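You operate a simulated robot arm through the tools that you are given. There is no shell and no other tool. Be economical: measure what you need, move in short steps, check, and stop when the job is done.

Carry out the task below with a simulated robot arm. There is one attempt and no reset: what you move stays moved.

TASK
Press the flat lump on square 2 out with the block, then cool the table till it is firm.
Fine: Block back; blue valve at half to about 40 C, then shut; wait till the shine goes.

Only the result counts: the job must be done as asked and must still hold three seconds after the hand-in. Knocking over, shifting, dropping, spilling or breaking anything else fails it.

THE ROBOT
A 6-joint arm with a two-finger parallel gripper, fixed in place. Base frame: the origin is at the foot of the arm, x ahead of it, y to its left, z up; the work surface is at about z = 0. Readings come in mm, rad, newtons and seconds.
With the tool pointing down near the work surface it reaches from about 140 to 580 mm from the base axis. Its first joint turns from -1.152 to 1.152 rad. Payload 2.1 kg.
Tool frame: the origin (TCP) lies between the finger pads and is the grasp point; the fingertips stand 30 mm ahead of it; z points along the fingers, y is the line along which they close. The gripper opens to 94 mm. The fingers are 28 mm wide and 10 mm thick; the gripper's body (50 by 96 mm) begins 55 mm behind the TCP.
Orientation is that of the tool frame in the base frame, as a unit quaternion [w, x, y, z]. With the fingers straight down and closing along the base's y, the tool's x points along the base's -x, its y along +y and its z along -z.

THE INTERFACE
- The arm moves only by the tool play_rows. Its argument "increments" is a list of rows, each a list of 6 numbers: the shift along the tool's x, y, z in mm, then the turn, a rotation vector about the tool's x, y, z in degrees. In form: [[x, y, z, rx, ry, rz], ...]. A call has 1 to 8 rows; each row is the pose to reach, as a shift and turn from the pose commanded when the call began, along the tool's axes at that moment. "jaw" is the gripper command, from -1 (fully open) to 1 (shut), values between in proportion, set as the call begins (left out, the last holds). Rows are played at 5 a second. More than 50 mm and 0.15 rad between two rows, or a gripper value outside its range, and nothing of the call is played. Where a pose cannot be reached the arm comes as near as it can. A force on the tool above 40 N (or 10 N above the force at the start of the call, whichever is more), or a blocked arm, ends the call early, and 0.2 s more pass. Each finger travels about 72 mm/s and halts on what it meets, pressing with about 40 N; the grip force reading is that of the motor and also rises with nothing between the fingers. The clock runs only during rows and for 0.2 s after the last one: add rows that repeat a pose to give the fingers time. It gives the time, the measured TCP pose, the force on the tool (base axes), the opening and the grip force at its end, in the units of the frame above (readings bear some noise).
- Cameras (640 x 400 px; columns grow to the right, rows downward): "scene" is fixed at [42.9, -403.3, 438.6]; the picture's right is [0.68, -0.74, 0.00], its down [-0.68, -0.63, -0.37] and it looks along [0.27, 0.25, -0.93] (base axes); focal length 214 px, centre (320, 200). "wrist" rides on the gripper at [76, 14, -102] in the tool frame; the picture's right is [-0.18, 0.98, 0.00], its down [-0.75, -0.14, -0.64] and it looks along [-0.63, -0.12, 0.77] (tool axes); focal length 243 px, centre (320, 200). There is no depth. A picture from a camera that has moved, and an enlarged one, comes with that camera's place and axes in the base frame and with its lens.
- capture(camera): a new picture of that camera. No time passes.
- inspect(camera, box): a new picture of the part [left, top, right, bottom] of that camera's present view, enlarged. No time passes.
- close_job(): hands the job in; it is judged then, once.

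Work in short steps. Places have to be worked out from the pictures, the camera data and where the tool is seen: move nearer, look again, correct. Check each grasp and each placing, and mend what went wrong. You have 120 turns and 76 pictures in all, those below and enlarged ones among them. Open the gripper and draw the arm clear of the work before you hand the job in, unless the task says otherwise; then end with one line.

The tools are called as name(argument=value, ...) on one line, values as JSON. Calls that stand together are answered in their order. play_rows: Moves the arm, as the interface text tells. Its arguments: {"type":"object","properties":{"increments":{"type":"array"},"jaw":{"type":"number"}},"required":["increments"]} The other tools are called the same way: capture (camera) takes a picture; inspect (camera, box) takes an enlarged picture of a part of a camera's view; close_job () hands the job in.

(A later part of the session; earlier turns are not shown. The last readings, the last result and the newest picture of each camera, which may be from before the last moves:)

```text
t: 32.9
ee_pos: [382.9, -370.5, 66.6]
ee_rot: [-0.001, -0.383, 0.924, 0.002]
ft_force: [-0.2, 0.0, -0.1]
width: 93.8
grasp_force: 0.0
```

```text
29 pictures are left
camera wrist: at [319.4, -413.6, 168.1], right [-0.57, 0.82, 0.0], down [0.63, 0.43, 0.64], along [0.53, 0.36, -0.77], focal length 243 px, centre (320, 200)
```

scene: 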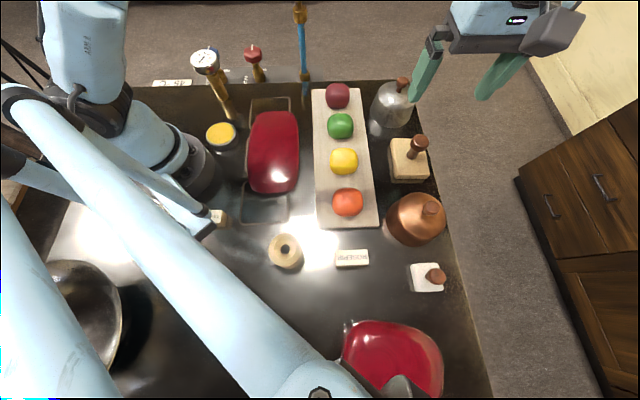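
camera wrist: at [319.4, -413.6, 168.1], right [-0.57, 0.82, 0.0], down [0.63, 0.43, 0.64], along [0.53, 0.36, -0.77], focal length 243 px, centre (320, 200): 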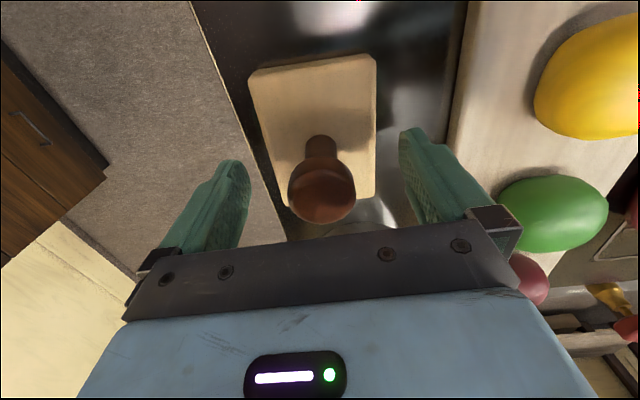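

Knob is centred within 1 mm. I grip, lift 5 mm, move back 12.5 mm along the tool's y, and lower again.

play_rows(increments=[[0, 0, 0, 0, 0, 0], [0, 0, 0, 0, 0, 0], [0, 0, 0, 0, 0, 0], [0, 0, 0, 0, 0, 0]], jaw=1)

play_rows(increments=[[0, 0, -6, 0, 0, 0], [0, 6, -6, 0, 0, 0], [0, 12.5, -6, 0, 0, 0], [0, 12.5, -6, 0, 0, 0], [0, 12.5, -3, 0, 0, 0], [0, 12.5, -0.5, 0, 0, 0], [0, 12.5, -0.5, 0, 0, 0]])

inspect(camera="scene", box=[350, 70, 480, 200])

```text
t: 33.9
ee_pos: [381.9, -370.1, 68.4]
ee_rot: [-0.001, -0.383, 0.924, 0.001]
ft_force: [0.3, 0.4, 0.6]
width: 35.1
grasp_force: 40.4
```

```text
t: 35.5
ee_pos: [373.7, -359.5, 68.5]
ee_rot: [-0.001, -0.382, 0.924, 0.001]
ft_force: [-0.7, -0.2, -0.6]
width: 35.0
grasp_force: 39.9
```

```text
3.08 times, centred on (415, 135) of scene
camera zoom: at [42.9, -403.3, 438.6], right [0.68, -0.74, 0.0], down [-0.68, -0.63, -0.37], along [0.27, 0.25, -0.93], focal length 660 px, centre (28, 400)
```

zoom: 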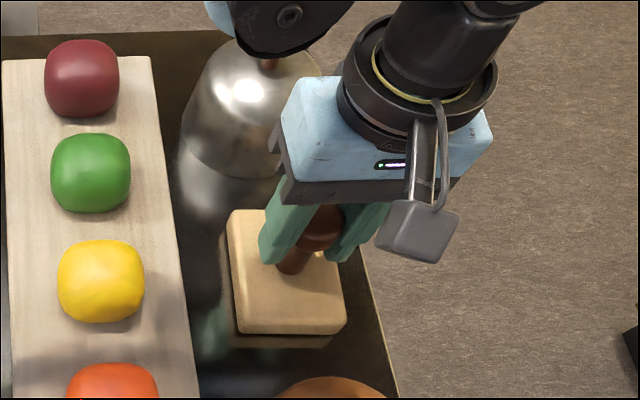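

Back in its original outline. I lower the last bit and open, fingertips now well clear of the block's top.

play_rows(increments=[[0, 0, 0.8, 0, 0, 0], [0, 0, 0.8, 0, 0, 0]])

play_rows(increments=[[0, 0, 0, 0, 0, 0], [0, 0, 0, 0, 0, 0], [0, 0, 0, 0, 0, 0], [0, 0, 0, 0, 0, 0], [0, 0, -30, 0, 0, 0], [0, 0, -75, 0, 0, 0], [0, 0, -120, 0, 0, 0], [0, 0, -160, 0, 0, 0]], jaw=-1)

inspect(camera="scene", box=[190, 70, 470, 245])

```text
t: 36.1
ee_pos: [373.6, -360.3, 68.1]
ee_rot: [-0.001, -0.383, 0.924, 0.001]
ft_force: [-1.0, 2.5, 10.4]
width: 35.0
grasp_force: 39.8
```

```text
t: 37.9
ee_pos: [372.6, -361.0, 228.3]
ee_rot: [-0.002, -0.382, 0.924, 0.0]
ft_force: [0.4, 0.8, -0.9]
width: 94.1
grasp_force: 0.0
```

```text
2.29 times, centred on (330, 158) of scene
camera zoom: at [42.9, -403.3, 438.6], right [0.68, -0.74, 0.0], down [-0.68, -0.63, -0.37], along [0.27, 0.25, -0.93], focal length 490 px, centre (297, 297)
```

zoom: 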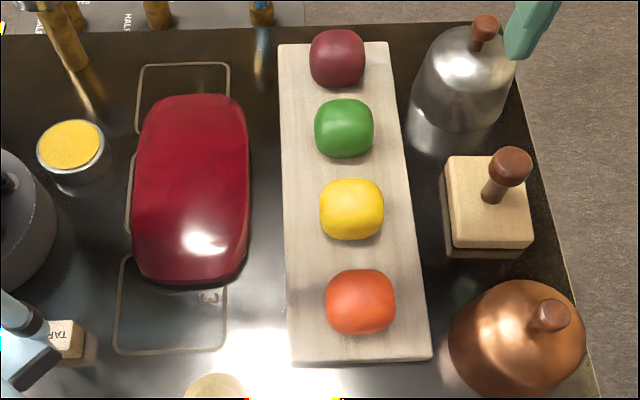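

Block is exactly back. Now to the blue valve: I retreat to (308,-274,270) turning the tool back, then pass along the same free path as before.

play_rows(increments=[[-2, 16, -7, 0, 0, 6.5], [-4, 32, -14, 0, 0, 13], [-6, 48, -21, 0, 0, 19.5], [-8, 64, -28, 0, 0, 26], [-11, 80, -35, 0, 0, 32.5], [-13, 95, -40, 0, 0, 39], [-15, 107, -40, 0, 0, 45], [-15, 107, -40, 0, 0, 45]])

play_rows(increments=[[10, 45, 0, 0, 0, 0], [20, 90, 0, 0, 0, 0], [30, 135, 0, 0, 0, 0], [40, 180, 0, 0, 0, 0], [50, 225, 0, 0, 0, 0], [60, 270, 0, 0, 0, 0], [80, 315, 0, 0, 0, 0], [100, 355, 0, 0, 0, 0]])

capture(camera="wrist")

```text
t: 39.7
ee_pos: [308.2, -274.3, 268.2]
ee_rot: [-0.002, 0.001, 1.0, 0.001]
ft_force: [0.5, -0.5, -0.3]
width: 94.0
grasp_force: 0.1
```

```text
t: 41.5
ee_pos: [206.4, 79.5, 270.0]
ee_rot: [-0.002, 0.0, 1.0, 0.0]
ft_force: [-0.2, -0.6, 0.2]
width: 94.1
grasp_force: 0.0
```

```text
26 pictures are left
camera wrist: at [132.4, 95.3, 370.3], right [0.18, 0.98, 0.0], down [0.76, -0.14, 0.64], along [0.63, -0.12, -0.77], focal length 243 px, centre (320, 200)
```

wrist: 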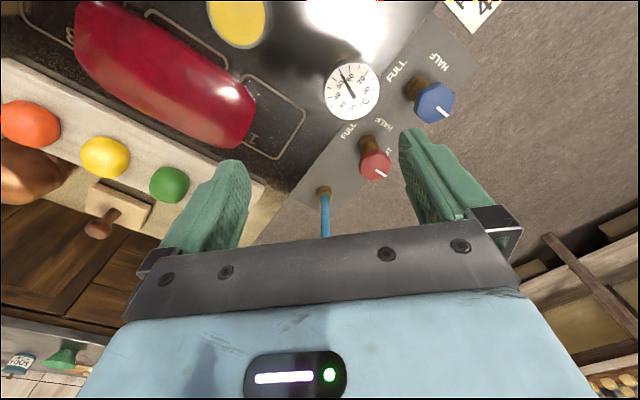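

Re-triangulating with both cameras: the valve panel lies about 43 mm below the table; the blue knob is at about (265,224,40), the dial at (210,112,107). I move above the blue knob at z≈160 and look.

play_rows(increments=[[-15, 40, 0, 0, 0, 0], [-30, 80, 0, 0, 0, 0], [-45, 115, 0, 0, 0, 0], [-58, 144, 0, 0, 0, 0], [-58, 144, 50, 0, 0, 0], [-58, 144, 110, 0, 0, 0], [-58, 144, 110, 0, 0, 0]])

capture(camera="wrist")

```text
refused: row 6 steps farther than a row can; nothing moved
```

```text
25 pictures are left
camera wrist: at [132.4, 95.3, 370.3], right [0.18, 0.98, 0.0], down [0.76, -0.14, 0.64], along [0.63, -0.12, -0.77], focal length 243 px, centre (320, 200)
```

wrist: 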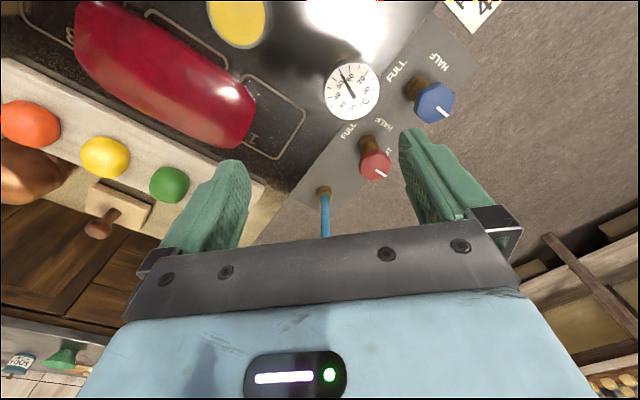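

A row was too long; I resend with shorter steps.

play_rows(increments=[[-15, 40, 0, 0, 0, 0], [-30, 80, 0, 0, 0, 0], [-45, 115, 0, 0, 0, 0], [-58, 144, 0, 0, 0, 0], [-58, 144, 45, 0, 0, 0], [-58, 144, 85, 0, 0, 0], [-58, 144, 110, 0, 0, 0], [-58, 144, 110, 0, 0, 0]])

capture(camera="wrist")

```text
t: 43.3
ee_pos: [267.3, 225.1, 159.3]
ee_rot: [-0.002, 0.001, 1.0, 0.001]
ft_force: [0.4, 0.2, -0.8]
width: 94.0
grasp_force: 0.1
```

```text
24 pictures are left
camera wrist: at [191.6, 240.1, 259.7], right [0.18, 0.98, 0.0], down [0.76, -0.14, 0.64], along [0.63, -0.12, -0.77], focal length 243 px, centre (320, 200)
```

wrist: 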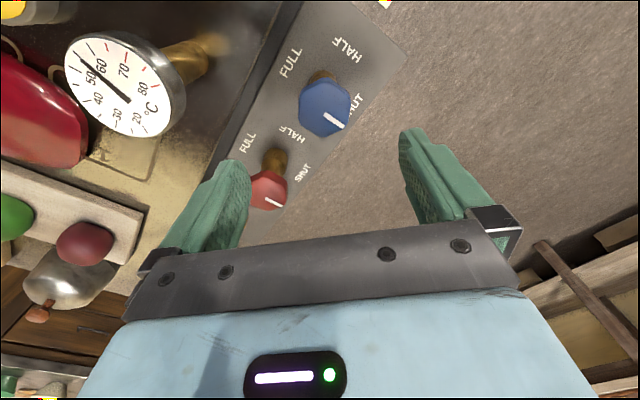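

Blue knob refined to about (268,229,~28), 48 mm wide. I move over it and lower to z≈75 to check centring.

play_rows(increments=[[-1, 4, 40, 0, 0, 0], [-1, 4, 84, 0, 0, 0], [-1, 4, 84, 0, 0, 0]])

capture(camera="wrist")

```text
t: 44.1
ee_pos: [267.5, 225.9, 76.1]
ee_rot: [-0.002, 0.0, 1.0, 0.0]
ft_force: [1.1, -0.6, 0.0]
width: 94.0
grasp_force: 0.1
```

```text
23 pictures are left
camera wrist: at [192.3, 241.8, 177.4], right [0.18, 0.98, 0.0], down [0.76, -0.14, 0.64], along [0.63, -0.12, -0.77], focal length 243 px, centre (320, 200)
```

wrist: 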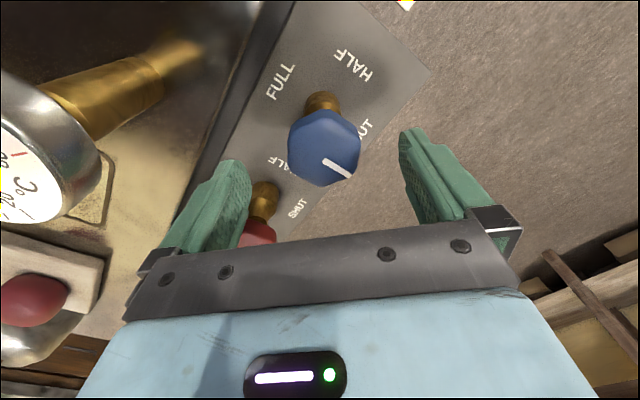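

Knob centre ≈ (268,230,32). I shift 3 mm, narrow the jaws a bit and lower around the knob.

play_rows(increments=[[-1, 3, 15, 0, 0, 0], [-1, 3, 30, 0, 0, 0], [-1, 3, 44, 0, 0, 0], [-1, 3, 44, 0, 0, 0]], jaw=-0.6)

capture(camera="wrist")

```text
t: 45.1
ee_pos: [266.4, 231.7, 31.5]
ee_rot: [-0.002, -0.001, 1.0, 0.001]
ft_force: [0.6, -0.1, 0.6]
width: 75.3
grasp_force: 0.0
```

```text
22 pictures are left
camera wrist: at [191.9, 246.9, 131.7], right [0.18, 0.98, 0.0], down [0.76, -0.14, 0.64], along [0.63, -0.12, -0.77], focal length 243 px, centre (320, 200)
```

wrist: 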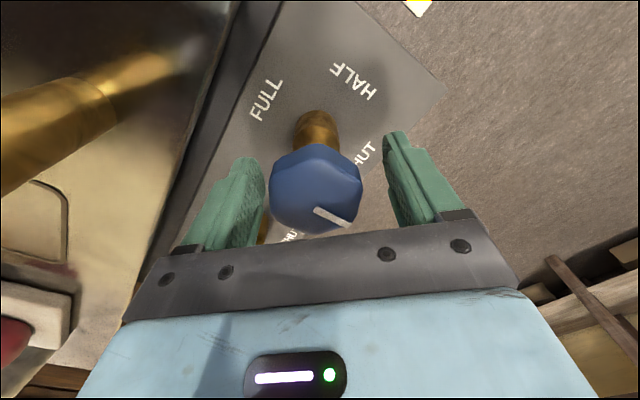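

Knob sits at the grasp point. Close, then turn 90° counterclockwise (seen from above) in small steps.

play_rows(increments=[[0, -1, 0, 0, 0, 0], [0, -1, 0, 0, 0, 0], [0, -1, 0, 0, 0, 0], [0, -1, 0, 0, 0, 0]], jaw=1)

play_rows(increments=[[0, 0, 0, 0, 0, -7.5], [0, 0, 0, 0, 0, -15], [0, 0, 0, 0, 0, -22.5], [0, 0, 0, 0, 0, -30], [0, 0, 0, 0, 0, -37.5], [0, 0, 0, 0, 0, -45], [0, 0, 0, 0, 0, -45]])

capture(camera="wrist")

```text
t: 46.1
ee_pos: [267.8, 228.7, 30.7]
ee_rot: [-0.001, 0.002, 1.0, -0.002]
ft_force: [6.0, -31.7, -2.7]
width: 50.2
grasp_force: 45.3
```

```text
t: 46.7
ee_pos: [268.3, 228.7, 31.0]
ee_rot: [0.0, -0.111, 0.994, -0.005]
ft_force: [0.7, -2.9, 2.3]
width: 49.7
grasp_force: 44.6
stopped in row 2: the force on the tool passed its limit (the readings are from after the stop); the commanded pose is now the measured one
```

```text
21 pictures are left
camera wrist: at [191.8, 227.4, 131.2], right [-0.04, 1.0, -0.01], down [0.77, 0.03, 0.64], along [0.64, 0.01, -0.77], focal length 243 px, centre (320, 200)
```

wrist: 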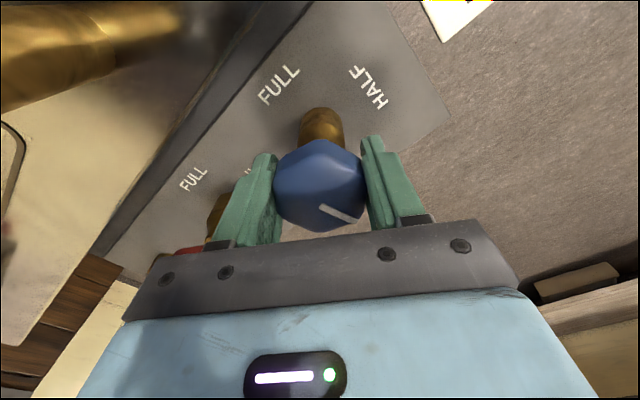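

The tool was pulled to the knob's centre and pose re-zeroed; the knob turned ~13° with the gripper. Continue turning.

play_rows(increments=[[0, 0, 0, 0, 0, -7.5], [0, 0, 0, 0, 0, -15], [0, 0, 0, 0, 0, -22.5], [0, 0, 0, 0, 0, -30], [0, 0, 0, 0, 0, -38], [0, 0, 0, 0, 0, -38]])

play_rows(increments=[[0, 0, 0, 0, 0, -7.5], [0, 0, 0, 0, 0, -15], [0, 0, 0, 0, 0, -22.5], [0, 0, 0, 0, 0, -22.5]])

capture(camera="wrist")

```text
t: 48.1
ee_pos: [270.3, 226.7, 31.7]
ee_rot: [-0.001, -0.429, 0.903, -0.008]
ft_force: [9.3, -25.9, 6.6]
width: 49.5
grasp_force: 45.5
```

```text
t: 49.1
ee_pos: [271.0, 228.5, 32.4]
ee_rot: [0.0, -0.597, 0.803, -0.008]
ft_force: [27.2, -12.8, -21.9]
width: 49.2
grasp_force: 45.5
```

```text
20 pictures are left
camera wrist: at [234.7, 161.1, 132.3], right [-0.89, 0.46, -0.01], down [0.35, 0.69, 0.64], along [0.3, 0.56, -0.77], focal length 243 px, centre (320, 200)
```

wrist: 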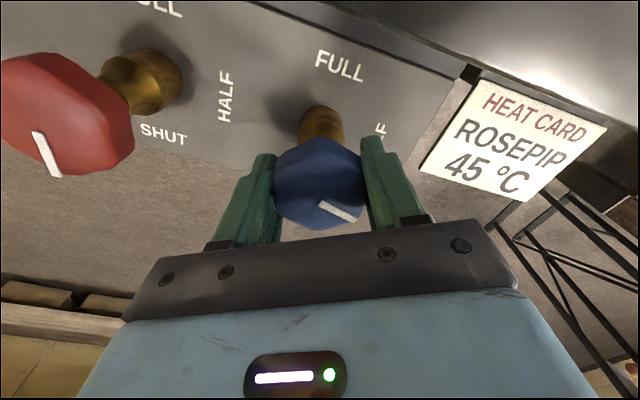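

Knob has followed 73° so far. I add the last 17° with a small sideways relief.

play_rows(increments=[[0.2, -0.8, 0, 0, 0, -6], [0.2, -1.5, 0, 0, 0, -12], [0.2, -1.5, 0, 0, 0, -17.5], [0.2, -1.5, 0, 0, 0, -17.5]])

capture(camera="wrist")

inspect(camera="scene", box=[150, 35, 280, 115])

```text
t: 50.1
ee_pos: [271.6, 227.0, 31.0]
ee_rot: [0.002, 0.711, -0.703, 0.005]
ft_force: [19.5, -2.3, 32.2]
width: 49.3
grasp_force: 45.3
```

```text
19 pictures are left
camera wrist: at [257.9, 153.3, 132.5], right [-0.99, 0.17, -0.01], down [0.13, 0.76, 0.63], along [0.11, 0.62, -0.77], focal length 243 px, centre (320, 200)
```

wrist: 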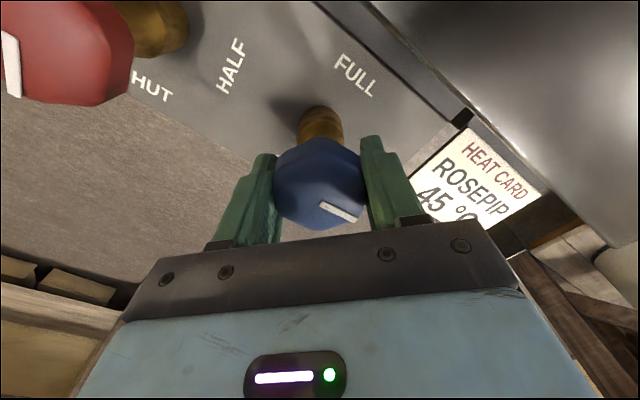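

```text
4.92 times, centred on (215, 75) of scene
camera zoom: at [42.8, -403.3, 438.6], right [0.68, -0.74, 0.0], down [-0.68, -0.63, -0.37], along [0.27, 0.25, -0.93], focal length 1056 px, centre (837, 815)
```

zoom: 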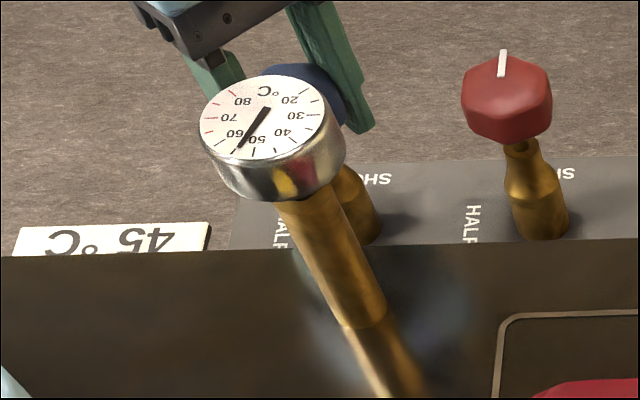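

The knob points to HALF. I keep hold of it and wait, watching the dial (≈56 °C at start).

play_rows(increments=[[0, 0, 0, 0, 0, 0], [0, 0, 0, 0, 0, 0], [0, 0, 0, 0, 0, 0], [0, 0, 0, 0, 0, 0], [0, 0, 0, 0, 0, 0], [0, 0, 0, 0, 0, 0], [0, 0, 0, 0, 0, 0], [0, 0, 0, 0, 0, 0]])

play_rows(increments=[[0, 0, 0, 0, 0, 0], [0, 0, 0, 0, 0, 0], [0, 0, 0, 0, 0, 0], [0, 0, 0, 0, 0, 0], [0, 0, 0, 0, 0, 0], [0, 0, 0, 0, 0, 0], [0, 0, 0, 0, 0, 0], [0, 0, 0, 0, 0, 0]])

inspect(camera="scene", box=[185, 45, 235, 80])

```text
t: 51.9
ee_pos: [271.6, 228.5, 30.1]
ee_rot: [0.002, 0.71, -0.704, 0.005]
ft_force: [20.4, 0.9, 26.0]
width: 49.2
grasp_force: 44.7
```

```text
t: 53.7
ee_pos: [270.2, 227.3, 30.9]
ee_rot: [0.002, 0.71, -0.704, 0.004]
ft_force: [20.6, -0.3, 16.8]
width: 49.2
grasp_force: 45.2
```

```text
11.43 times, centred on (210, 62) of scene
camera zoom: at [42.8, -403.3, 438.6], right [0.68, -0.74, 0.0], down [-0.68, -0.63, -0.37], along [0.27, 0.25, -0.93], focal length 2451 px, centre (1577, 1771)
```

zoom: 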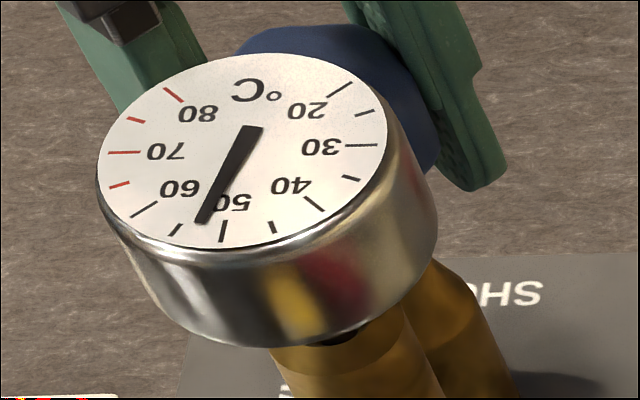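

Dial reads about 52.5 °C and falling. Wait about 5 s more.

play_rows(increments=[[0, 0, 0, 0, 0, 0], [0, 0, 0, 0, 0, 0], [0, 0, 0, 0, 0, 0], [0, 0, 0, 0, 0, 0], [0, 0, 0, 0, 0, 0], [0, 0, 0, 0, 0, 0], [0, 0, 0, 0, 0, 0], [0, 0, 0, 0, 0, 0]])

play_rows(increments=[[0, 0, 0, 0, 0, 0], [0, 0, 0, 0, 0, 0], [0, 0, 0, 0, 0, 0], [0, 0, 0, 0, 0, 0], [0, 0, 0, 0, 0, 0], [0, 0, 0, 0, 0, 0], [0, 0, 0, 0, 0, 0], [0, 0, 0, 0, 0, 0]])

play_rows(increments=[[0, 0, 0, 0, 0, 0], [0, 0, 0, 0, 0, 0], [0, 0, 0, 0, 0, 0], [0, 0, 0, 0, 0, 0], [0, 0, 0, 0, 0, 0], [0, 0, 0, 0, 0, 0], [0, 0, 0, 0, 0, 0], [0, 0, 0, 0, 0, 0]])

inspect(camera="scene", box=[185, 45, 235, 80])

```text
t: 55.5
ee_pos: [271.2, 227.3, 30.8]
ee_rot: [0.003, 0.71, -0.704, 0.005]
ft_force: [21.4, -1.0, 10.5]
width: 49.2
grasp_force: 44.8
```

```text
t: 57.3
ee_pos: [270.6, 227.0, 31.0]
ee_rot: [0.003, 0.711, -0.703, 0.005]
ft_force: [20.8, -0.5, 6.3]
width: 48.9
grasp_force: 44.8
```

```text
t: 59.1
ee_pos: [271.1, 228.0, 32.3]
ee_rot: [0.003, 0.711, -0.704, 0.004]
ft_force: [21.9, -0.1, 4.8]
width: 49.1
grasp_force: 44.9
```

```text
11.43 times, centred on (210, 62) of scene
camera zoom: at [42.8, -403.3, 438.6], right [0.68, -0.74, 0.0], down [-0.68, -0.63, -0.37], along [0.27, 0.25, -0.93], focal length 2451 px, centre (1577, 1771)
```

zoom: 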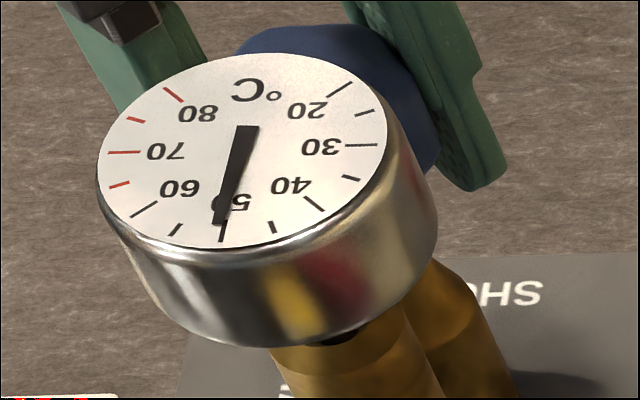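

About 50 °C; cooling ≈0.43 °C/s, so ~23 s to go. Wait 18 s more.

play_rows(increments=[[0, 0, 0, 0, 0, 0], [0, 0, 0, 0, 0, 0], [0, 0, 0, 0, 0, 0], [0, 0, 0, 0, 0, 0], [0, 0, 0, 0, 0, 0], [0, 0, 0, 0, 0, 0], [0, 0, 0, 0, 0, 0], [0, 0, 0, 0, 0, 0]])

play_rows(increments=[[0, 0, 0, 0, 0, 0], [0, 0, 0, 0, 0, 0], [0, 0, 0, 0, 0, 0], [0, 0, 0, 0, 0, 0], [0, 0, 0, 0, 0, 0], [0, 0, 0, 0, 0, 0], [0, 0, 0, 0, 0, 0], [0, 0, 0, 0, 0, 0]])

play_rows(increments=[[0, 0, 0, 0, 0, 0], [0, 0, 0, 0, 0, 0], [0, 0, 0, 0, 0, 0], [0, 0, 0, 0, 0, 0], [0, 0, 0, 0, 0, 0], [0, 0, 0, 0, 0, 0], [0, 0, 0, 0, 0, 0], [0, 0, 0, 0, 0, 0]])

play_rows(increments=[[0, 0, 0, 0, 0, 0], [0, 0, 0, 0, 0, 0], [0, 0, 0, 0, 0, 0], [0, 0, 0, 0, 0, 0], [0, 0, 0, 0, 0, 0], [0, 0, 0, 0, 0, 0], [0, 0, 0, 0, 0, 0], [0, 0, 0, 0, 0, 0]])

play_rows(increments=[[0, 0, 0, 0, 0, 0], [0, 0, 0, 0, 0, 0], [0, 0, 0, 0, 0, 0], [0, 0, 0, 0, 0, 0], [0, 0, 0, 0, 0, 0], [0, 0, 0, 0, 0, 0], [0, 0, 0, 0, 0, 0], [0, 0, 0, 0, 0, 0]])

play_rows(increments=[[0, 0, 0, 0, 0, 0], [0, 0, 0, 0, 0, 0], [0, 0, 0, 0, 0, 0], [0, 0, 0, 0, 0, 0], [0, 0, 0, 0, 0, 0], [0, 0, 0, 0, 0, 0], [0, 0, 0, 0, 0, 0], [0, 0, 0, 0, 0, 0]])

play_rows(increments=[[0, 0, 0, 0, 0, 0], [0, 0, 0, 0, 0, 0], [0, 0, 0, 0, 0, 0], [0, 0, 0, 0, 0, 0], [0, 0, 0, 0, 0, 0], [0, 0, 0, 0, 0, 0], [0, 0, 0, 0, 0, 0], [0, 0, 0, 0, 0, 0]])

play_rows(increments=[[0, 0, 0, 0, 0, 0], [0, 0, 0, 0, 0, 0], [0, 0, 0, 0, 0, 0], [0, 0, 0, 0, 0, 0], [0, 0, 0, 0, 0, 0], [0, 0, 0, 0, 0, 0], [0, 0, 0, 0, 0, 0], [0, 0, 0, 0, 0, 0]])

inspect(camera="scene", box=[185, 45, 235, 80])

```text
t: 60.9
ee_pos: [270.7, 227.9, 30.3]
ee_rot: [0.002, 0.711, -0.703, 0.004]
ft_force: [22.4, -0.4, 4.5]
width: 49.0
grasp_force: 45.4
```

```text
t: 62.7
ee_pos: [270.1, 228.7, 31.1]
ee_rot: [0.002, 0.711, -0.703, 0.006]
ft_force: [22.2, -0.2, 3.6]
width: 49.3
grasp_force: 44.5
```

```text
t: 64.5
ee_pos: [270.7, 228.3, 30.8]
ee_rot: [0.002, 0.711, -0.703, 0.005]
ft_force: [21.1, -0.6, 2.2]
width: 49.0
grasp_force: 44.8
```

```text
t: 66.3
ee_pos: [270.1, 228.3, 30.8]
ee_rot: [0.003, 0.711, -0.703, 0.004]
ft_force: [21.6, -0.2, 2.4]
width: 49.2
grasp_force: 45.0
```

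```text
t: 68.1
ee_pos: [270.8, 228.6, 31.1]
ee_rot: [0.002, 0.711, -0.704, 0.005]
ft_force: [21.3, -0.1, 2.3]
width: 49.4
grasp_force: 44.9
```

```text
t: 69.9
ee_pos: [271.4, 228.4, 31.2]
ee_rot: [0.003, 0.711, -0.703, 0.006]
ft_force: [21.9, -1.0, 3.3]
width: 49.3
grasp_force: 45.1
```

```text
t: 71.7
ee_pos: [271.2, 226.6, 31.0]
ee_rot: [0.003, 0.711, -0.704, 0.004]
ft_force: [21.4, -1.3, 2.5]
width: 49.0
grasp_force: 45.4
```

```text
t: 73.5
ee_pos: [271.2, 227.7, 30.7]
ee_rot: [0.002, 0.711, -0.703, 0.004]
ft_force: [22.6, -0.3, 2.3]
width: 49.4
grasp_force: 45.4
```

```text
11.43 times, centred on (210, 62) of scene
camera zoom: at [42.9, -403.3, 438.6], right [0.68, -0.74, 0.0], down [-0.68, -0.63, -0.37], along [0.27, 0.25, -0.93], focal length 2451 px, centre (1577, 1771)
```

zoom: 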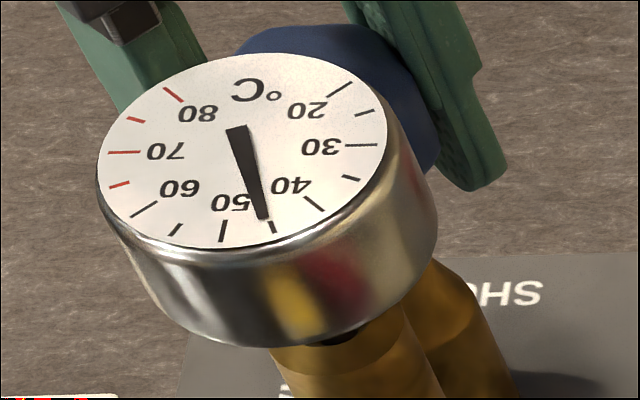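

About 45.3 °C at t=73.5 (≈0.34 °C/s). Wait ~11 s more, then check.

play_rows(increments=[[0, 0, 0, 0, 0, 0], [0, 0, 0, 0, 0, 0], [0, 0, 0, 0, 0, 0], [0, 0, 0, 0, 0, 0], [0, 0, 0, 0, 0, 0], [0, 0, 0, 0, 0, 0], [0, 0, 0, 0, 0, 0], [0, 0, 0, 0, 0, 0]])

play_rows(increments=[[0, 0, 0, 0, 0, 0], [0, 0, 0, 0, 0, 0], [0, 0, 0, 0, 0, 0], [0, 0, 0, 0, 0, 0], [0, 0, 0, 0, 0, 0], [0, 0, 0, 0, 0, 0], [0, 0, 0, 0, 0, 0], [0, 0, 0, 0, 0, 0]])

play_rows(increments=[[0, 0, 0, 0, 0, 0], [0, 0, 0, 0, 0, 0], [0, 0, 0, 0, 0, 0], [0, 0, 0, 0, 0, 0], [0, 0, 0, 0, 0, 0], [0, 0, 0, 0, 0, 0], [0, 0, 0, 0, 0, 0], [0, 0, 0, 0, 0, 0]])

play_rows(increments=[[0, 0, 0, 0, 0, 0], [0, 0, 0, 0, 0, 0], [0, 0, 0, 0, 0, 0], [0, 0, 0, 0, 0, 0], [0, 0, 0, 0, 0, 0], [0, 0, 0, 0, 0, 0], [0, 0, 0, 0, 0, 0], [0, 0, 0, 0, 0, 0]])

play_rows(increments=[[0, 0, 0, 0, 0, 0], [0, 0, 0, 0, 0, 0], [0, 0, 0, 0, 0, 0], [0, 0, 0, 0, 0, 0], [0, 0, 0, 0, 0, 0], [0, 0, 0, 0, 0, 0], [0, 0, 0, 0, 0, 0], [0, 0, 0, 0, 0, 0]])

play_rows(increments=[[0, 0, 0, 0, 0, 0], [0, 0, 0, 0, 0, 0], [0, 0, 0, 0, 0, 0], [0, 0, 0, 0, 0, 0], [0, 0, 0, 0, 0, 0], [0, 0, 0, 0, 0, 0], [0, 0, 0, 0, 0, 0], [0, 0, 0, 0, 0, 0]])

inspect(camera="scene", box=[185, 45, 235, 80])

```text
t: 75.3
ee_pos: [271.0, 228.5, 31.8]
ee_rot: [0.003, 0.711, -0.703, 0.005]
ft_force: [22.3, 0.1, 3.3]
width: 49.3
grasp_force: 45.2
```

```text
t: 77.1
ee_pos: [270.4, 227.8, 31.1]
ee_rot: [0.002, 0.711, -0.703, 0.005]
ft_force: [21.2, -0.3, 1.9]
width: 49.0
grasp_force: 44.9
```

```text
t: 78.9
ee_pos: [271.8, 227.4, 31.2]
ee_rot: [0.003, 0.711, -0.703, 0.005]
ft_force: [22.1, 0.0, 1.3]
width: 48.9
grasp_force: 45.0
```

```text
t: 80.7
ee_pos: [271.3, 228.5, 30.6]
ee_rot: [0.002, 0.711, -0.703, 0.005]
ft_force: [21.7, -0.3, 2.4]
width: 49.4
grasp_force: 44.8
```

```text
t: 82.5
ee_pos: [270.5, 227.9, 29.9]
ee_rot: [0.002, 0.71, -0.704, 0.004]
ft_force: [21.5, 0.0, 2.2]
width: 49.4
grasp_force: 44.9
```

```text
t: 84.3
ee_pos: [269.5, 227.0, 31.4]
ee_rot: [0.003, 0.711, -0.703, 0.005]
ft_force: [21.7, 0.3, 1.4]
width: 48.9
grasp_force: 44.4
```

```text
11.43 times, centred on (210, 62) of scene
camera zoom: at [42.9, -403.3, 438.6], right [0.68, -0.74, 0.0], down [-0.68, -0.63, -0.37], along [0.27, 0.25, -0.93], focal length 2451 px, centre (1577, 1771)
```

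zoom: 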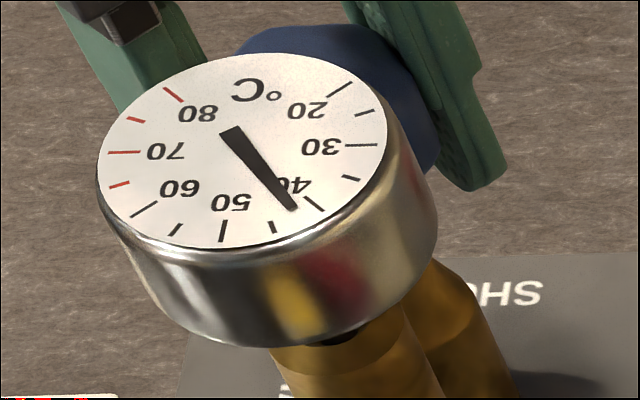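

About 41.5 °C: time to shut. I turn the knob back 90° clockwise.

play_rows(increments=[[0, -1, 0, 0, 0, 7.5], [0, -1, 0, 0, 0, 15], [0, -1, 0, 0, 0, 22.5], [0, -1, 0, 0, 0, 30], [0, -1, 0, 0, 0, 37.5], [0, -1, 0, 0, 0, 45], [0, -1, 0, 0, 0, 45]])

play_rows(increments=[[0, 0, 0, 0, 0, 7.5], [0, 0, 0, 0, 0, 15], [0, 0, 0, 0, 0, 22.5], [0, 0, 0, 0, 0, 30], [0, 0, 0, 0, 0, 37.5], [0, 0, 0, 0, 0, 45], [0, 0, 0, 0, 0, 45]])

capture(camera="wrist")

```text
t: 85.9
ee_pos: [270.9, 227.0, 31.1]
ee_rot: [-0.001, -0.387, 0.922, -0.005]
ft_force: [3.8, 5.9, 9.7]
width: 49.2
grasp_force: 44.9
```

```text
t: 87.5
ee_pos: [270.4, 228.4, 31.5]
ee_rot: [-0.001, -0.004, 1.0, -0.003]
ft_force: [-13.7, 12.2, 2.2]
width: 49.0
grasp_force: 44.8
```

```text
13 pictures are left
camera wrist: at [194.7, 243.8, 131.4], right [0.17, 0.98, -0.01], down [0.76, -0.13, 0.64], along [0.63, -0.12, -0.77], focal length 243 px, centre (320, 200)
```

wrist: 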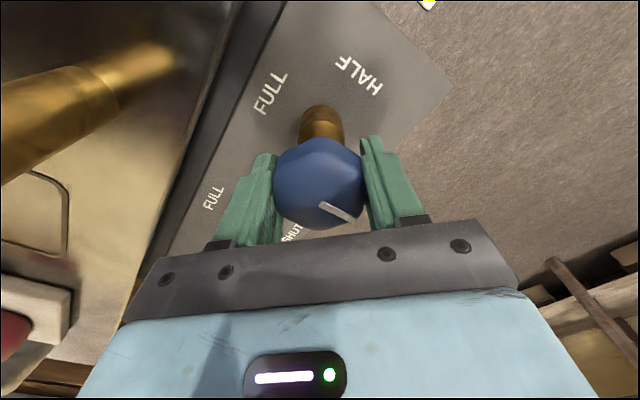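

The marker is back at SHUT as at the start. I open the jaws and lift clear.

play_rows(increments=[[0, 0, 0, 0, 0, 0], [0, 0, 0, 0, 0, 0], [0, 0, 0, 0, 0, 0], [0, 0, 0, 0, 0, 0], [0, 0, -40, 0, 0, 0], [0, 0, -85, 0, 0, 0], [0, 0, -130, 0, 0, 0], [0, 0, -130, 0, 0, 0]], jaw=-0.8)

capture(camera="wrist")

inspect(camera="scene", box=[185, 45, 235, 80])

capture(camera="scene")

```text
t: 89.3
ee_pos: [269.0, 228.0, 160.5]
ee_rot: [0.0, -0.005, 1.0, -0.005]
ft_force: [0.0, 0.0, -0.1]
width: 84.9
grasp_force: 0.0
```

```text
12 pictures are left
camera wrist: at [193.8, 243.9, 261.0], right [0.17, 0.98, -0.01], down [0.75, -0.13, 0.64], along [0.63, -0.12, -0.76], focal length 243 px, centre (320, 200)
```

wrist: 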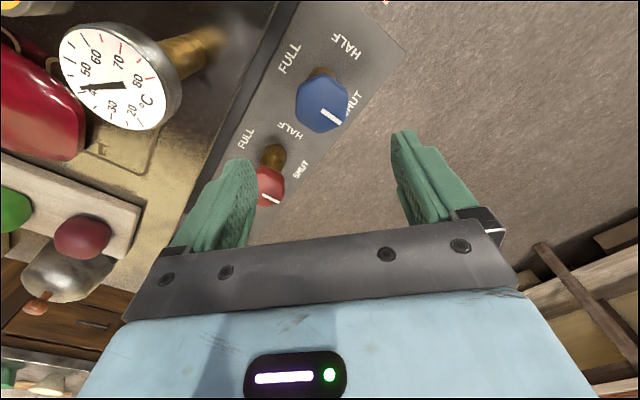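

```text
11.43 times, centred on (210, 62) of scene
camera zoom: at [42.9, -403.3, 438.6], right [0.68, -0.74, 0.0], down [-0.68, -0.63, -0.37], along [0.27, 0.25, -0.93], focal length 2451 px, centre (1577, 1771)
```

zoom: 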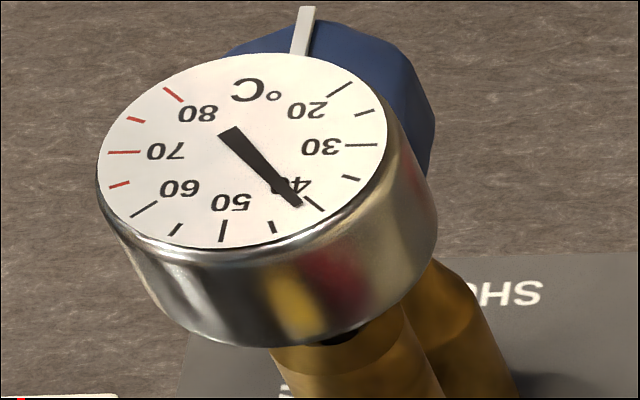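

```text
10 pictures are left
```

scene: 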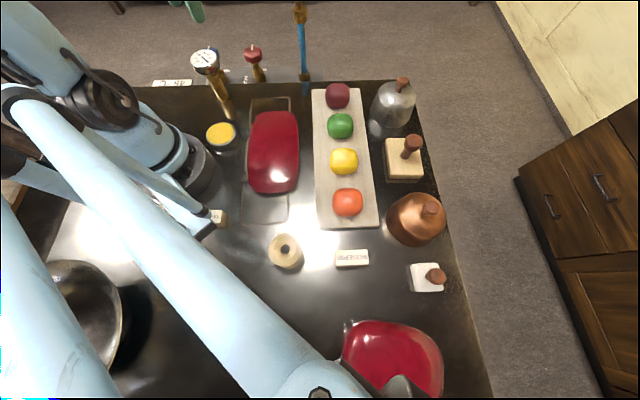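

Dial ≈41 °C, valve shut; the slab still shines. I draw the arm up and wait.

play_rows(increments=[[0, 0, -40, 0, 0, 0], [0, 0, -80, 0, 0, 0], [0, 0, -110, 0, 0, 0], [0, 0, -110, 0, 0, 0], [0, 0, -110, 0, 0, 0], [0, 0, -110, 0, 0, 0], [0, 0, -110, 0, 0, 0], [0, 0, -110, 0, 0, 0]], jaw=-1)

play_rows(increments=[[0, 0, 0, 0, 0, 0], [0, 0, 0, 0, 0, 0], [0, 0, 0, 0, 0, 0], [0, 0, 0, 0, 0, 0], [0, 0, 0, 0, 0, 0], [0, 0, 0, 0, 0, 0], [0, 0, 0, 0, 0, 0], [0, 0, 0, 0, 0, 0]])

play_rows(increments=[[0, 0, 0, 0, 0, 0], [0, 0, 0, 0, 0, 0], [0, 0, 0, 0, 0, 0], [0, 0, 0, 0, 0, 0], [0, 0, 0, 0, 0, 0], [0, 0, 0, 0, 0, 0], [0, 0, 0, 0, 0, 0], [0, 0, 0, 0, 0, 0]])

play_rows(increments=[[0, 0, 0, 0, 0, 0], [0, 0, 0, 0, 0, 0], [0, 0, 0, 0, 0, 0], [0, 0, 0, 0, 0, 0], [0, 0, 0, 0, 0, 0], [0, 0, 0, 0, 0, 0], [0, 0, 0, 0, 0, 0], [0, 0, 0, 0, 0, 0]])

play_rows(increments=[[0, 0, 0, 0, 0, 0], [0, 0, 0, 0, 0, 0], [0, 0, 0, 0, 0, 0], [0, 0, 0, 0, 0, 0], [0, 0, 0, 0, 0, 0], [0, 0, 0, 0, 0, 0], [0, 0, 0, 0, 0, 0], [0, 0, 0, 0, 0, 0]])

inspect(camera="scene", box=[175, 45, 315, 205])

```text
t: 91.1
ee_pos: [271.2, 230.2, 271.8]
ee_rot: [0.0, -0.005, 1.0, -0.006]
ft_force: [-0.2, -0.1, -0.3]
width: 94.2
grasp_force: 0.0
```

```text
t: 92.9
ee_pos: [270.9, 230.6, 271.2]
ee_rot: [0.0, -0.006, 1.0, -0.005]
ft_force: [0.3, 0.0, 0.3]
width: 94.0
grasp_force: 0.1
```

```text
t: 94.7
ee_pos: [271.0, 230.1, 270.8]
ee_rot: [0.001, -0.005, 1.0, -0.005]
ft_force: [-0.3, 0.5, 0.3]
width: 93.7
grasp_force: 0.1
```

```text
t: 96.5
ee_pos: [271.5, 230.0, 270.7]
ee_rot: [0.0, -0.005, 1.0, -0.006]
ft_force: [-0.3, -1.5, -0.1]
width: 93.9
grasp_force: 0.2
```

```text
t: 98.3
ee_pos: [271.4, 231.1, 272.0]
ee_rot: [0.0, -0.006, 1.0, -0.005]
ft_force: [0.0, 0.1, -0.7]
width: 93.6
grasp_force: 0.2
```

```text
2.50 times, centred on (245, 125) of scene
camera zoom: at [42.9, -403.3, 438.6], right [0.68, -0.74, 0.0], down [-0.68, -0.63, -0.37], along [0.27, 0.25, -0.93], focal length 536 px, centre (508, 388)
```

zoom: 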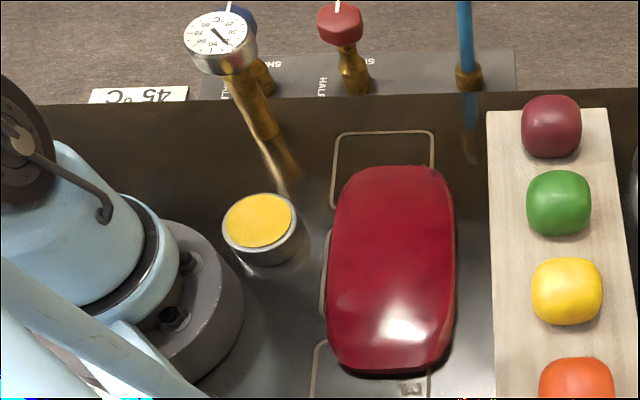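

Still shiny; the lump cools with lag. Wait another ~16 s.

play_rows(increments=[[0, 0, 0, 0, 0, 0], [0, 0, 0, 0, 0, 0], [0, 0, 0, 0, 0, 0], [0, 0, 0, 0, 0, 0], [0, 0, 0, 0, 0, 0], [0, 0, 0, 0, 0, 0], [0, 0, 0, 0, 0, 0], [0, 0, 0, 0, 0, 0]])

play_rows(increments=[[0, 0, 0, 0, 0, 0], [0, 0, 0, 0, 0, 0], [0, 0, 0, 0, 0, 0], [0, 0, 0, 0, 0, 0], [0, 0, 0, 0, 0, 0], [0, 0, 0, 0, 0, 0], [0, 0, 0, 0, 0, 0], [0, 0, 0, 0, 0, 0]])

play_rows(increments=[[0, 0, 0, 0, 0, 0], [0, 0, 0, 0, 0, 0], [0, 0, 0, 0, 0, 0], [0, 0, 0, 0, 0, 0], [0, 0, 0, 0, 0, 0], [0, 0, 0, 0, 0, 0], [0, 0, 0, 0, 0, 0], [0, 0, 0, 0, 0, 0]])

play_rows(increments=[[0, 0, 0, 0, 0, 0], [0, 0, 0, 0, 0, 0], [0, 0, 0, 0, 0, 0], [0, 0, 0, 0, 0, 0], [0, 0, 0, 0, 0, 0], [0, 0, 0, 0, 0, 0], [0, 0, 0, 0, 0, 0], [0, 0, 0, 0, 0, 0]])

play_rows(increments=[[0, 0, 0, 0, 0, 0], [0, 0, 0, 0, 0, 0], [0, 0, 0, 0, 0, 0], [0, 0, 0, 0, 0, 0], [0, 0, 0, 0, 0, 0], [0, 0, 0, 0, 0, 0], [0, 0, 0, 0, 0, 0], [0, 0, 0, 0, 0, 0]])

play_rows(increments=[[0, 0, 0, 0, 0, 0], [0, 0, 0, 0, 0, 0], [0, 0, 0, 0, 0, 0], [0, 0, 0, 0, 0, 0], [0, 0, 0, 0, 0, 0], [0, 0, 0, 0, 0, 0], [0, 0, 0, 0, 0, 0], [0, 0, 0, 0, 0, 0]])

play_rows(increments=[[0, 0, 0, 0, 0, 0], [0, 0, 0, 0, 0, 0], [0, 0, 0, 0, 0, 0], [0, 0, 0, 0, 0, 0], [0, 0, 0, 0, 0, 0], [0, 0, 0, 0, 0, 0], [0, 0, 0, 0, 0, 0], [0, 0, 0, 0, 0, 0]])

play_rows(increments=[[0, 0, 0, 0, 0, 0], [0, 0, 0, 0, 0, 0], [0, 0, 0, 0, 0, 0], [0, 0, 0, 0, 0, 0], [0, 0, 0, 0, 0, 0], [0, 0, 0, 0, 0, 0], [0, 0, 0, 0, 0, 0], [0, 0, 0, 0, 0, 0]])

inspect(camera="scene", box=[175, 45, 315, 205])

```text
t: 100.1
ee_pos: [271.4, 229.6, 271.8]
ee_rot: [0.001, -0.004, 1.0, -0.005]
ft_force: [0.4, 0.3, 0.0]
width: 93.7
grasp_force: 0.1
```

```text
t: 101.9
ee_pos: [271.8, 230.9, 272.7]
ee_rot: [0.0, -0.006, 1.0, -0.005]
ft_force: [0.2, 0.3, 0.1]
width: 94.1
grasp_force: 0.1
```

```text
t: 103.7
ee_pos: [272.0, 230.0, 273.0]
ee_rot: [0.0, -0.006, 1.0, -0.005]
ft_force: [-0.2, 0.8, 0.3]
width: 94.2
grasp_force: 0.1
```

```text
t: 105.5
ee_pos: [271.0, 230.2, 271.4]
ee_rot: [0.002, -0.005, 1.0, -0.005]
ft_force: [-0.5, -0.3, -0.1]
width: 93.7
grasp_force: 0.0
```

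```text
t: 107.3
ee_pos: [272.0, 229.9, 271.8]
ee_rot: [0.001, -0.005, 1.0, -0.004]
ft_force: [-0.7, 0.7, 0.1]
width: 93.9
grasp_force: 0.0
```

```text
t: 109.1
ee_pos: [271.0, 229.1, 273.0]
ee_rot: [0.0, -0.006, 1.0, -0.005]
ft_force: [-0.1, 0.7, 0.4]
width: 94.0
grasp_force: 0.0
```

```text
t: 110.9
ee_pos: [272.2, 229.5, 271.1]
ee_rot: [0.001, -0.006, 1.0, -0.006]
ft_force: [-0.9, -0.7, -0.9]
width: 93.9
grasp_force: 0.0
```

```text
t: 112.7
ee_pos: [270.3, 230.0, 272.0]
ee_rot: [0.0, -0.006, 1.0, -0.005]
ft_force: [0.2, -0.5, -0.1]
width: 94.2
grasp_force: 0.0
```

```text
2.50 times, centred on (245, 125) of scene
camera zoom: at [42.9, -403.3, 438.6], right [0.68, -0.74, 0.0], down [-0.68, -0.63, -0.37], along [0.27, 0.25, -0.93], focal length 536 px, centre (508, 388)
```

zoom: 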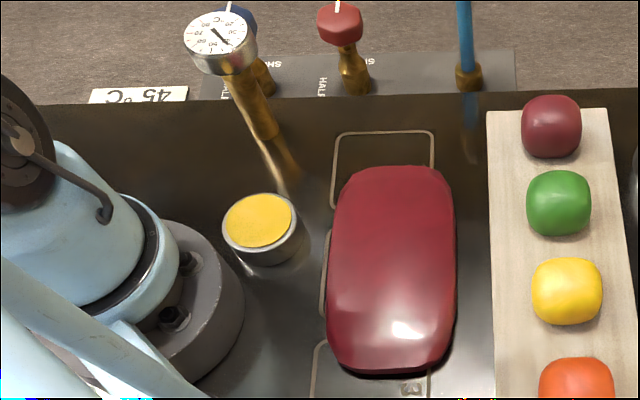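

The gloss is dulling. Wait another ~14 s.

play_rows(increments=[[0, 0, 0, 0, 0, 0], [0, 0, 0, 0, 0, 0], [0, 0, 0, 0, 0, 0], [0, 0, 0, 0, 0, 0], [0, 0, 0, 0, 0, 0], [0, 0, 0, 0, 0, 0], [0, 0, 0, 0, 0, 0], [0, 0, 0, 0, 0, 0]])

play_rows(increments=[[0, 0, 0, 0, 0, 0], [0, 0, 0, 0, 0, 0], [0, 0, 0, 0, 0, 0], [0, 0, 0, 0, 0, 0], [0, 0, 0, 0, 0, 0], [0, 0, 0, 0, 0, 0], [0, 0, 0, 0, 0, 0], [0, 0, 0, 0, 0, 0]])

play_rows(increments=[[0, 0, 0, 0, 0, 0], [0, 0, 0, 0, 0, 0], [0, 0, 0, 0, 0, 0], [0, 0, 0, 0, 0, 0], [0, 0, 0, 0, 0, 0], [0, 0, 0, 0, 0, 0], [0, 0, 0, 0, 0, 0], [0, 0, 0, 0, 0, 0]])

play_rows(increments=[[0, 0, 0, 0, 0, 0], [0, 0, 0, 0, 0, 0], [0, 0, 0, 0, 0, 0], [0, 0, 0, 0, 0, 0], [0, 0, 0, 0, 0, 0], [0, 0, 0, 0, 0, 0], [0, 0, 0, 0, 0, 0], [0, 0, 0, 0, 0, 0]])

play_rows(increments=[[0, 0, 0, 0, 0, 0], [0, 0, 0, 0, 0, 0], [0, 0, 0, 0, 0, 0], [0, 0, 0, 0, 0, 0], [0, 0, 0, 0, 0, 0], [0, 0, 0, 0, 0, 0], [0, 0, 0, 0, 0, 0], [0, 0, 0, 0, 0, 0]])

play_rows(increments=[[0, 0, 0, 0, 0, 0], [0, 0, 0, 0, 0, 0], [0, 0, 0, 0, 0, 0], [0, 0, 0, 0, 0, 0], [0, 0, 0, 0, 0, 0], [0, 0, 0, 0, 0, 0], [0, 0, 0, 0, 0, 0], [0, 0, 0, 0, 0, 0]])

play_rows(increments=[[0, 0, 0, 0, 0, 0], [0, 0, 0, 0, 0, 0], [0, 0, 0, 0, 0, 0], [0, 0, 0, 0, 0, 0], [0, 0, 0, 0, 0, 0], [0, 0, 0, 0, 0, 0], [0, 0, 0, 0, 0, 0], [0, 0, 0, 0, 0, 0]])

play_rows(increments=[[0, 0, 0, 0, 0, 0], [0, 0, 0, 0, 0, 0], [0, 0, 0, 0, 0, 0], [0, 0, 0, 0, 0, 0], [0, 0, 0, 0, 0, 0], [0, 0, 0, 0, 0, 0], [0, 0, 0, 0, 0, 0], [0, 0, 0, 0, 0, 0]])

inspect(camera="scene", box=[175, 45, 315, 205])

```text
t: 114.5
ee_pos: [271.6, 229.4, 270.8]
ee_rot: [0.0, -0.005, 1.0, -0.006]
ft_force: [-0.1, 0.0, 0.1]
width: 94.1
grasp_force: 0.0
```

```text
t: 116.3
ee_pos: [271.2, 230.5, 271.4]
ee_rot: [0.001, -0.005, 1.0, -0.006]
ft_force: [0.1, 0.8, 0.3]
width: 94.0
grasp_force: 0.0
```

```text
t: 118.1
ee_pos: [270.2, 229.6, 271.0]
ee_rot: [0.001, -0.005, 1.0, -0.005]
ft_force: [0.2, -0.4, -0.8]
width: 94.1
grasp_force: 0.0
```

```text
t: 119.9
ee_pos: [271.5, 230.6, 272.1]
ee_rot: [0.0, -0.005, 1.0, -0.005]
ft_force: [0.0, 0.2, -0.2]
width: 94.1
grasp_force: 0.0
```

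```text
t: 121.7
ee_pos: [271.6, 229.8, 271.6]
ee_rot: [0.001, -0.005, 1.0, -0.006]
ft_force: [0.2, 0.2, 0.5]
width: 94.1
grasp_force: 0.0
```

```text
t: 123.5
ee_pos: [271.3, 230.1, 271.7]
ee_rot: [0.0, -0.005, 1.0, -0.005]
ft_force: [-0.1, 0.5, -0.6]
width: 93.7
grasp_force: 0.0
```

```text
t: 125.3
ee_pos: [271.3, 229.7, 271.9]
ee_rot: [0.0, -0.005, 1.0, -0.005]
ft_force: [0.3, -0.1, -0.3]
width: 94.0
grasp_force: 0.1
```

```text
t: 127.1
ee_pos: [271.6, 230.0, 270.9]
ee_rot: [0.001, -0.006, 1.0, -0.006]
ft_force: [-0.1, -0.3, 0.4]
width: 94.0
grasp_force: 0.0
```

```text
2.50 times, centred on (245, 125) of scene
camera zoom: at [42.9, -403.3, 438.6], right [0.68, -0.74, 0.0], down [-0.68, -0.63, -0.37], along [0.27, 0.25, -0.93], focal length 536 px, centre (508, 388)
```

zoom: 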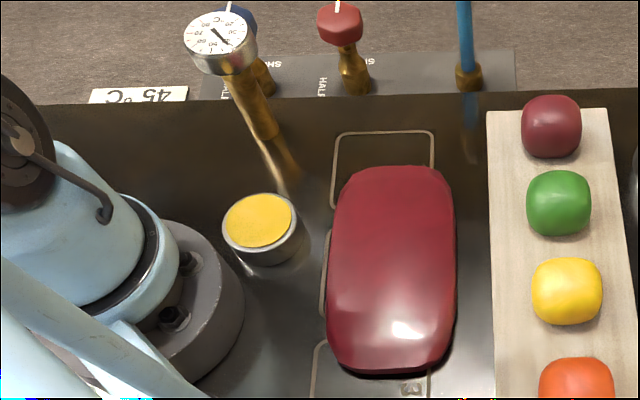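

No visible change in the last 14 s; I read the dial and the slab surface closely.

inspect(camera="scene", box=[185, 45, 235, 80])

inspect(camera="scene", box=[235, 100, 315, 200])

```text
11.43 times, centred on (210, 62) of scene
camera zoom: at [42.9, -403.3, 438.6], right [0.68, -0.74, 0.0], down [-0.68, -0.63, -0.37], along [0.27, 0.25, -0.93], focal length 2451 px, centre (1577, 1771)
```

zoom: 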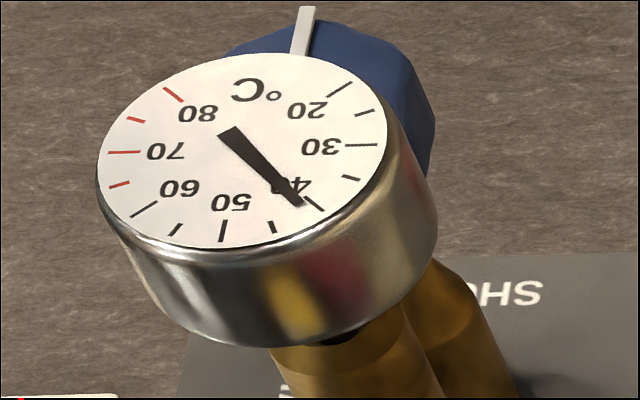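

```text
4.00 times, centred on (275, 150) of scene
camera zoom: at [42.9, -403.3, 438.6], right [0.68, -0.74, 0.0], down [-0.68, -0.63, -0.37], along [0.27, 0.25, -0.93], focal length 858 px, centre (500, 400)
```

zoom: 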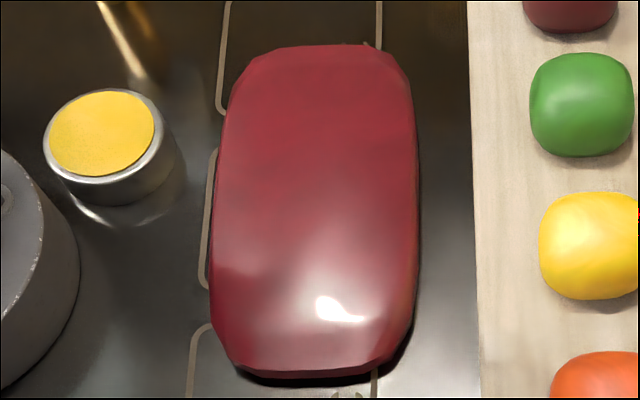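

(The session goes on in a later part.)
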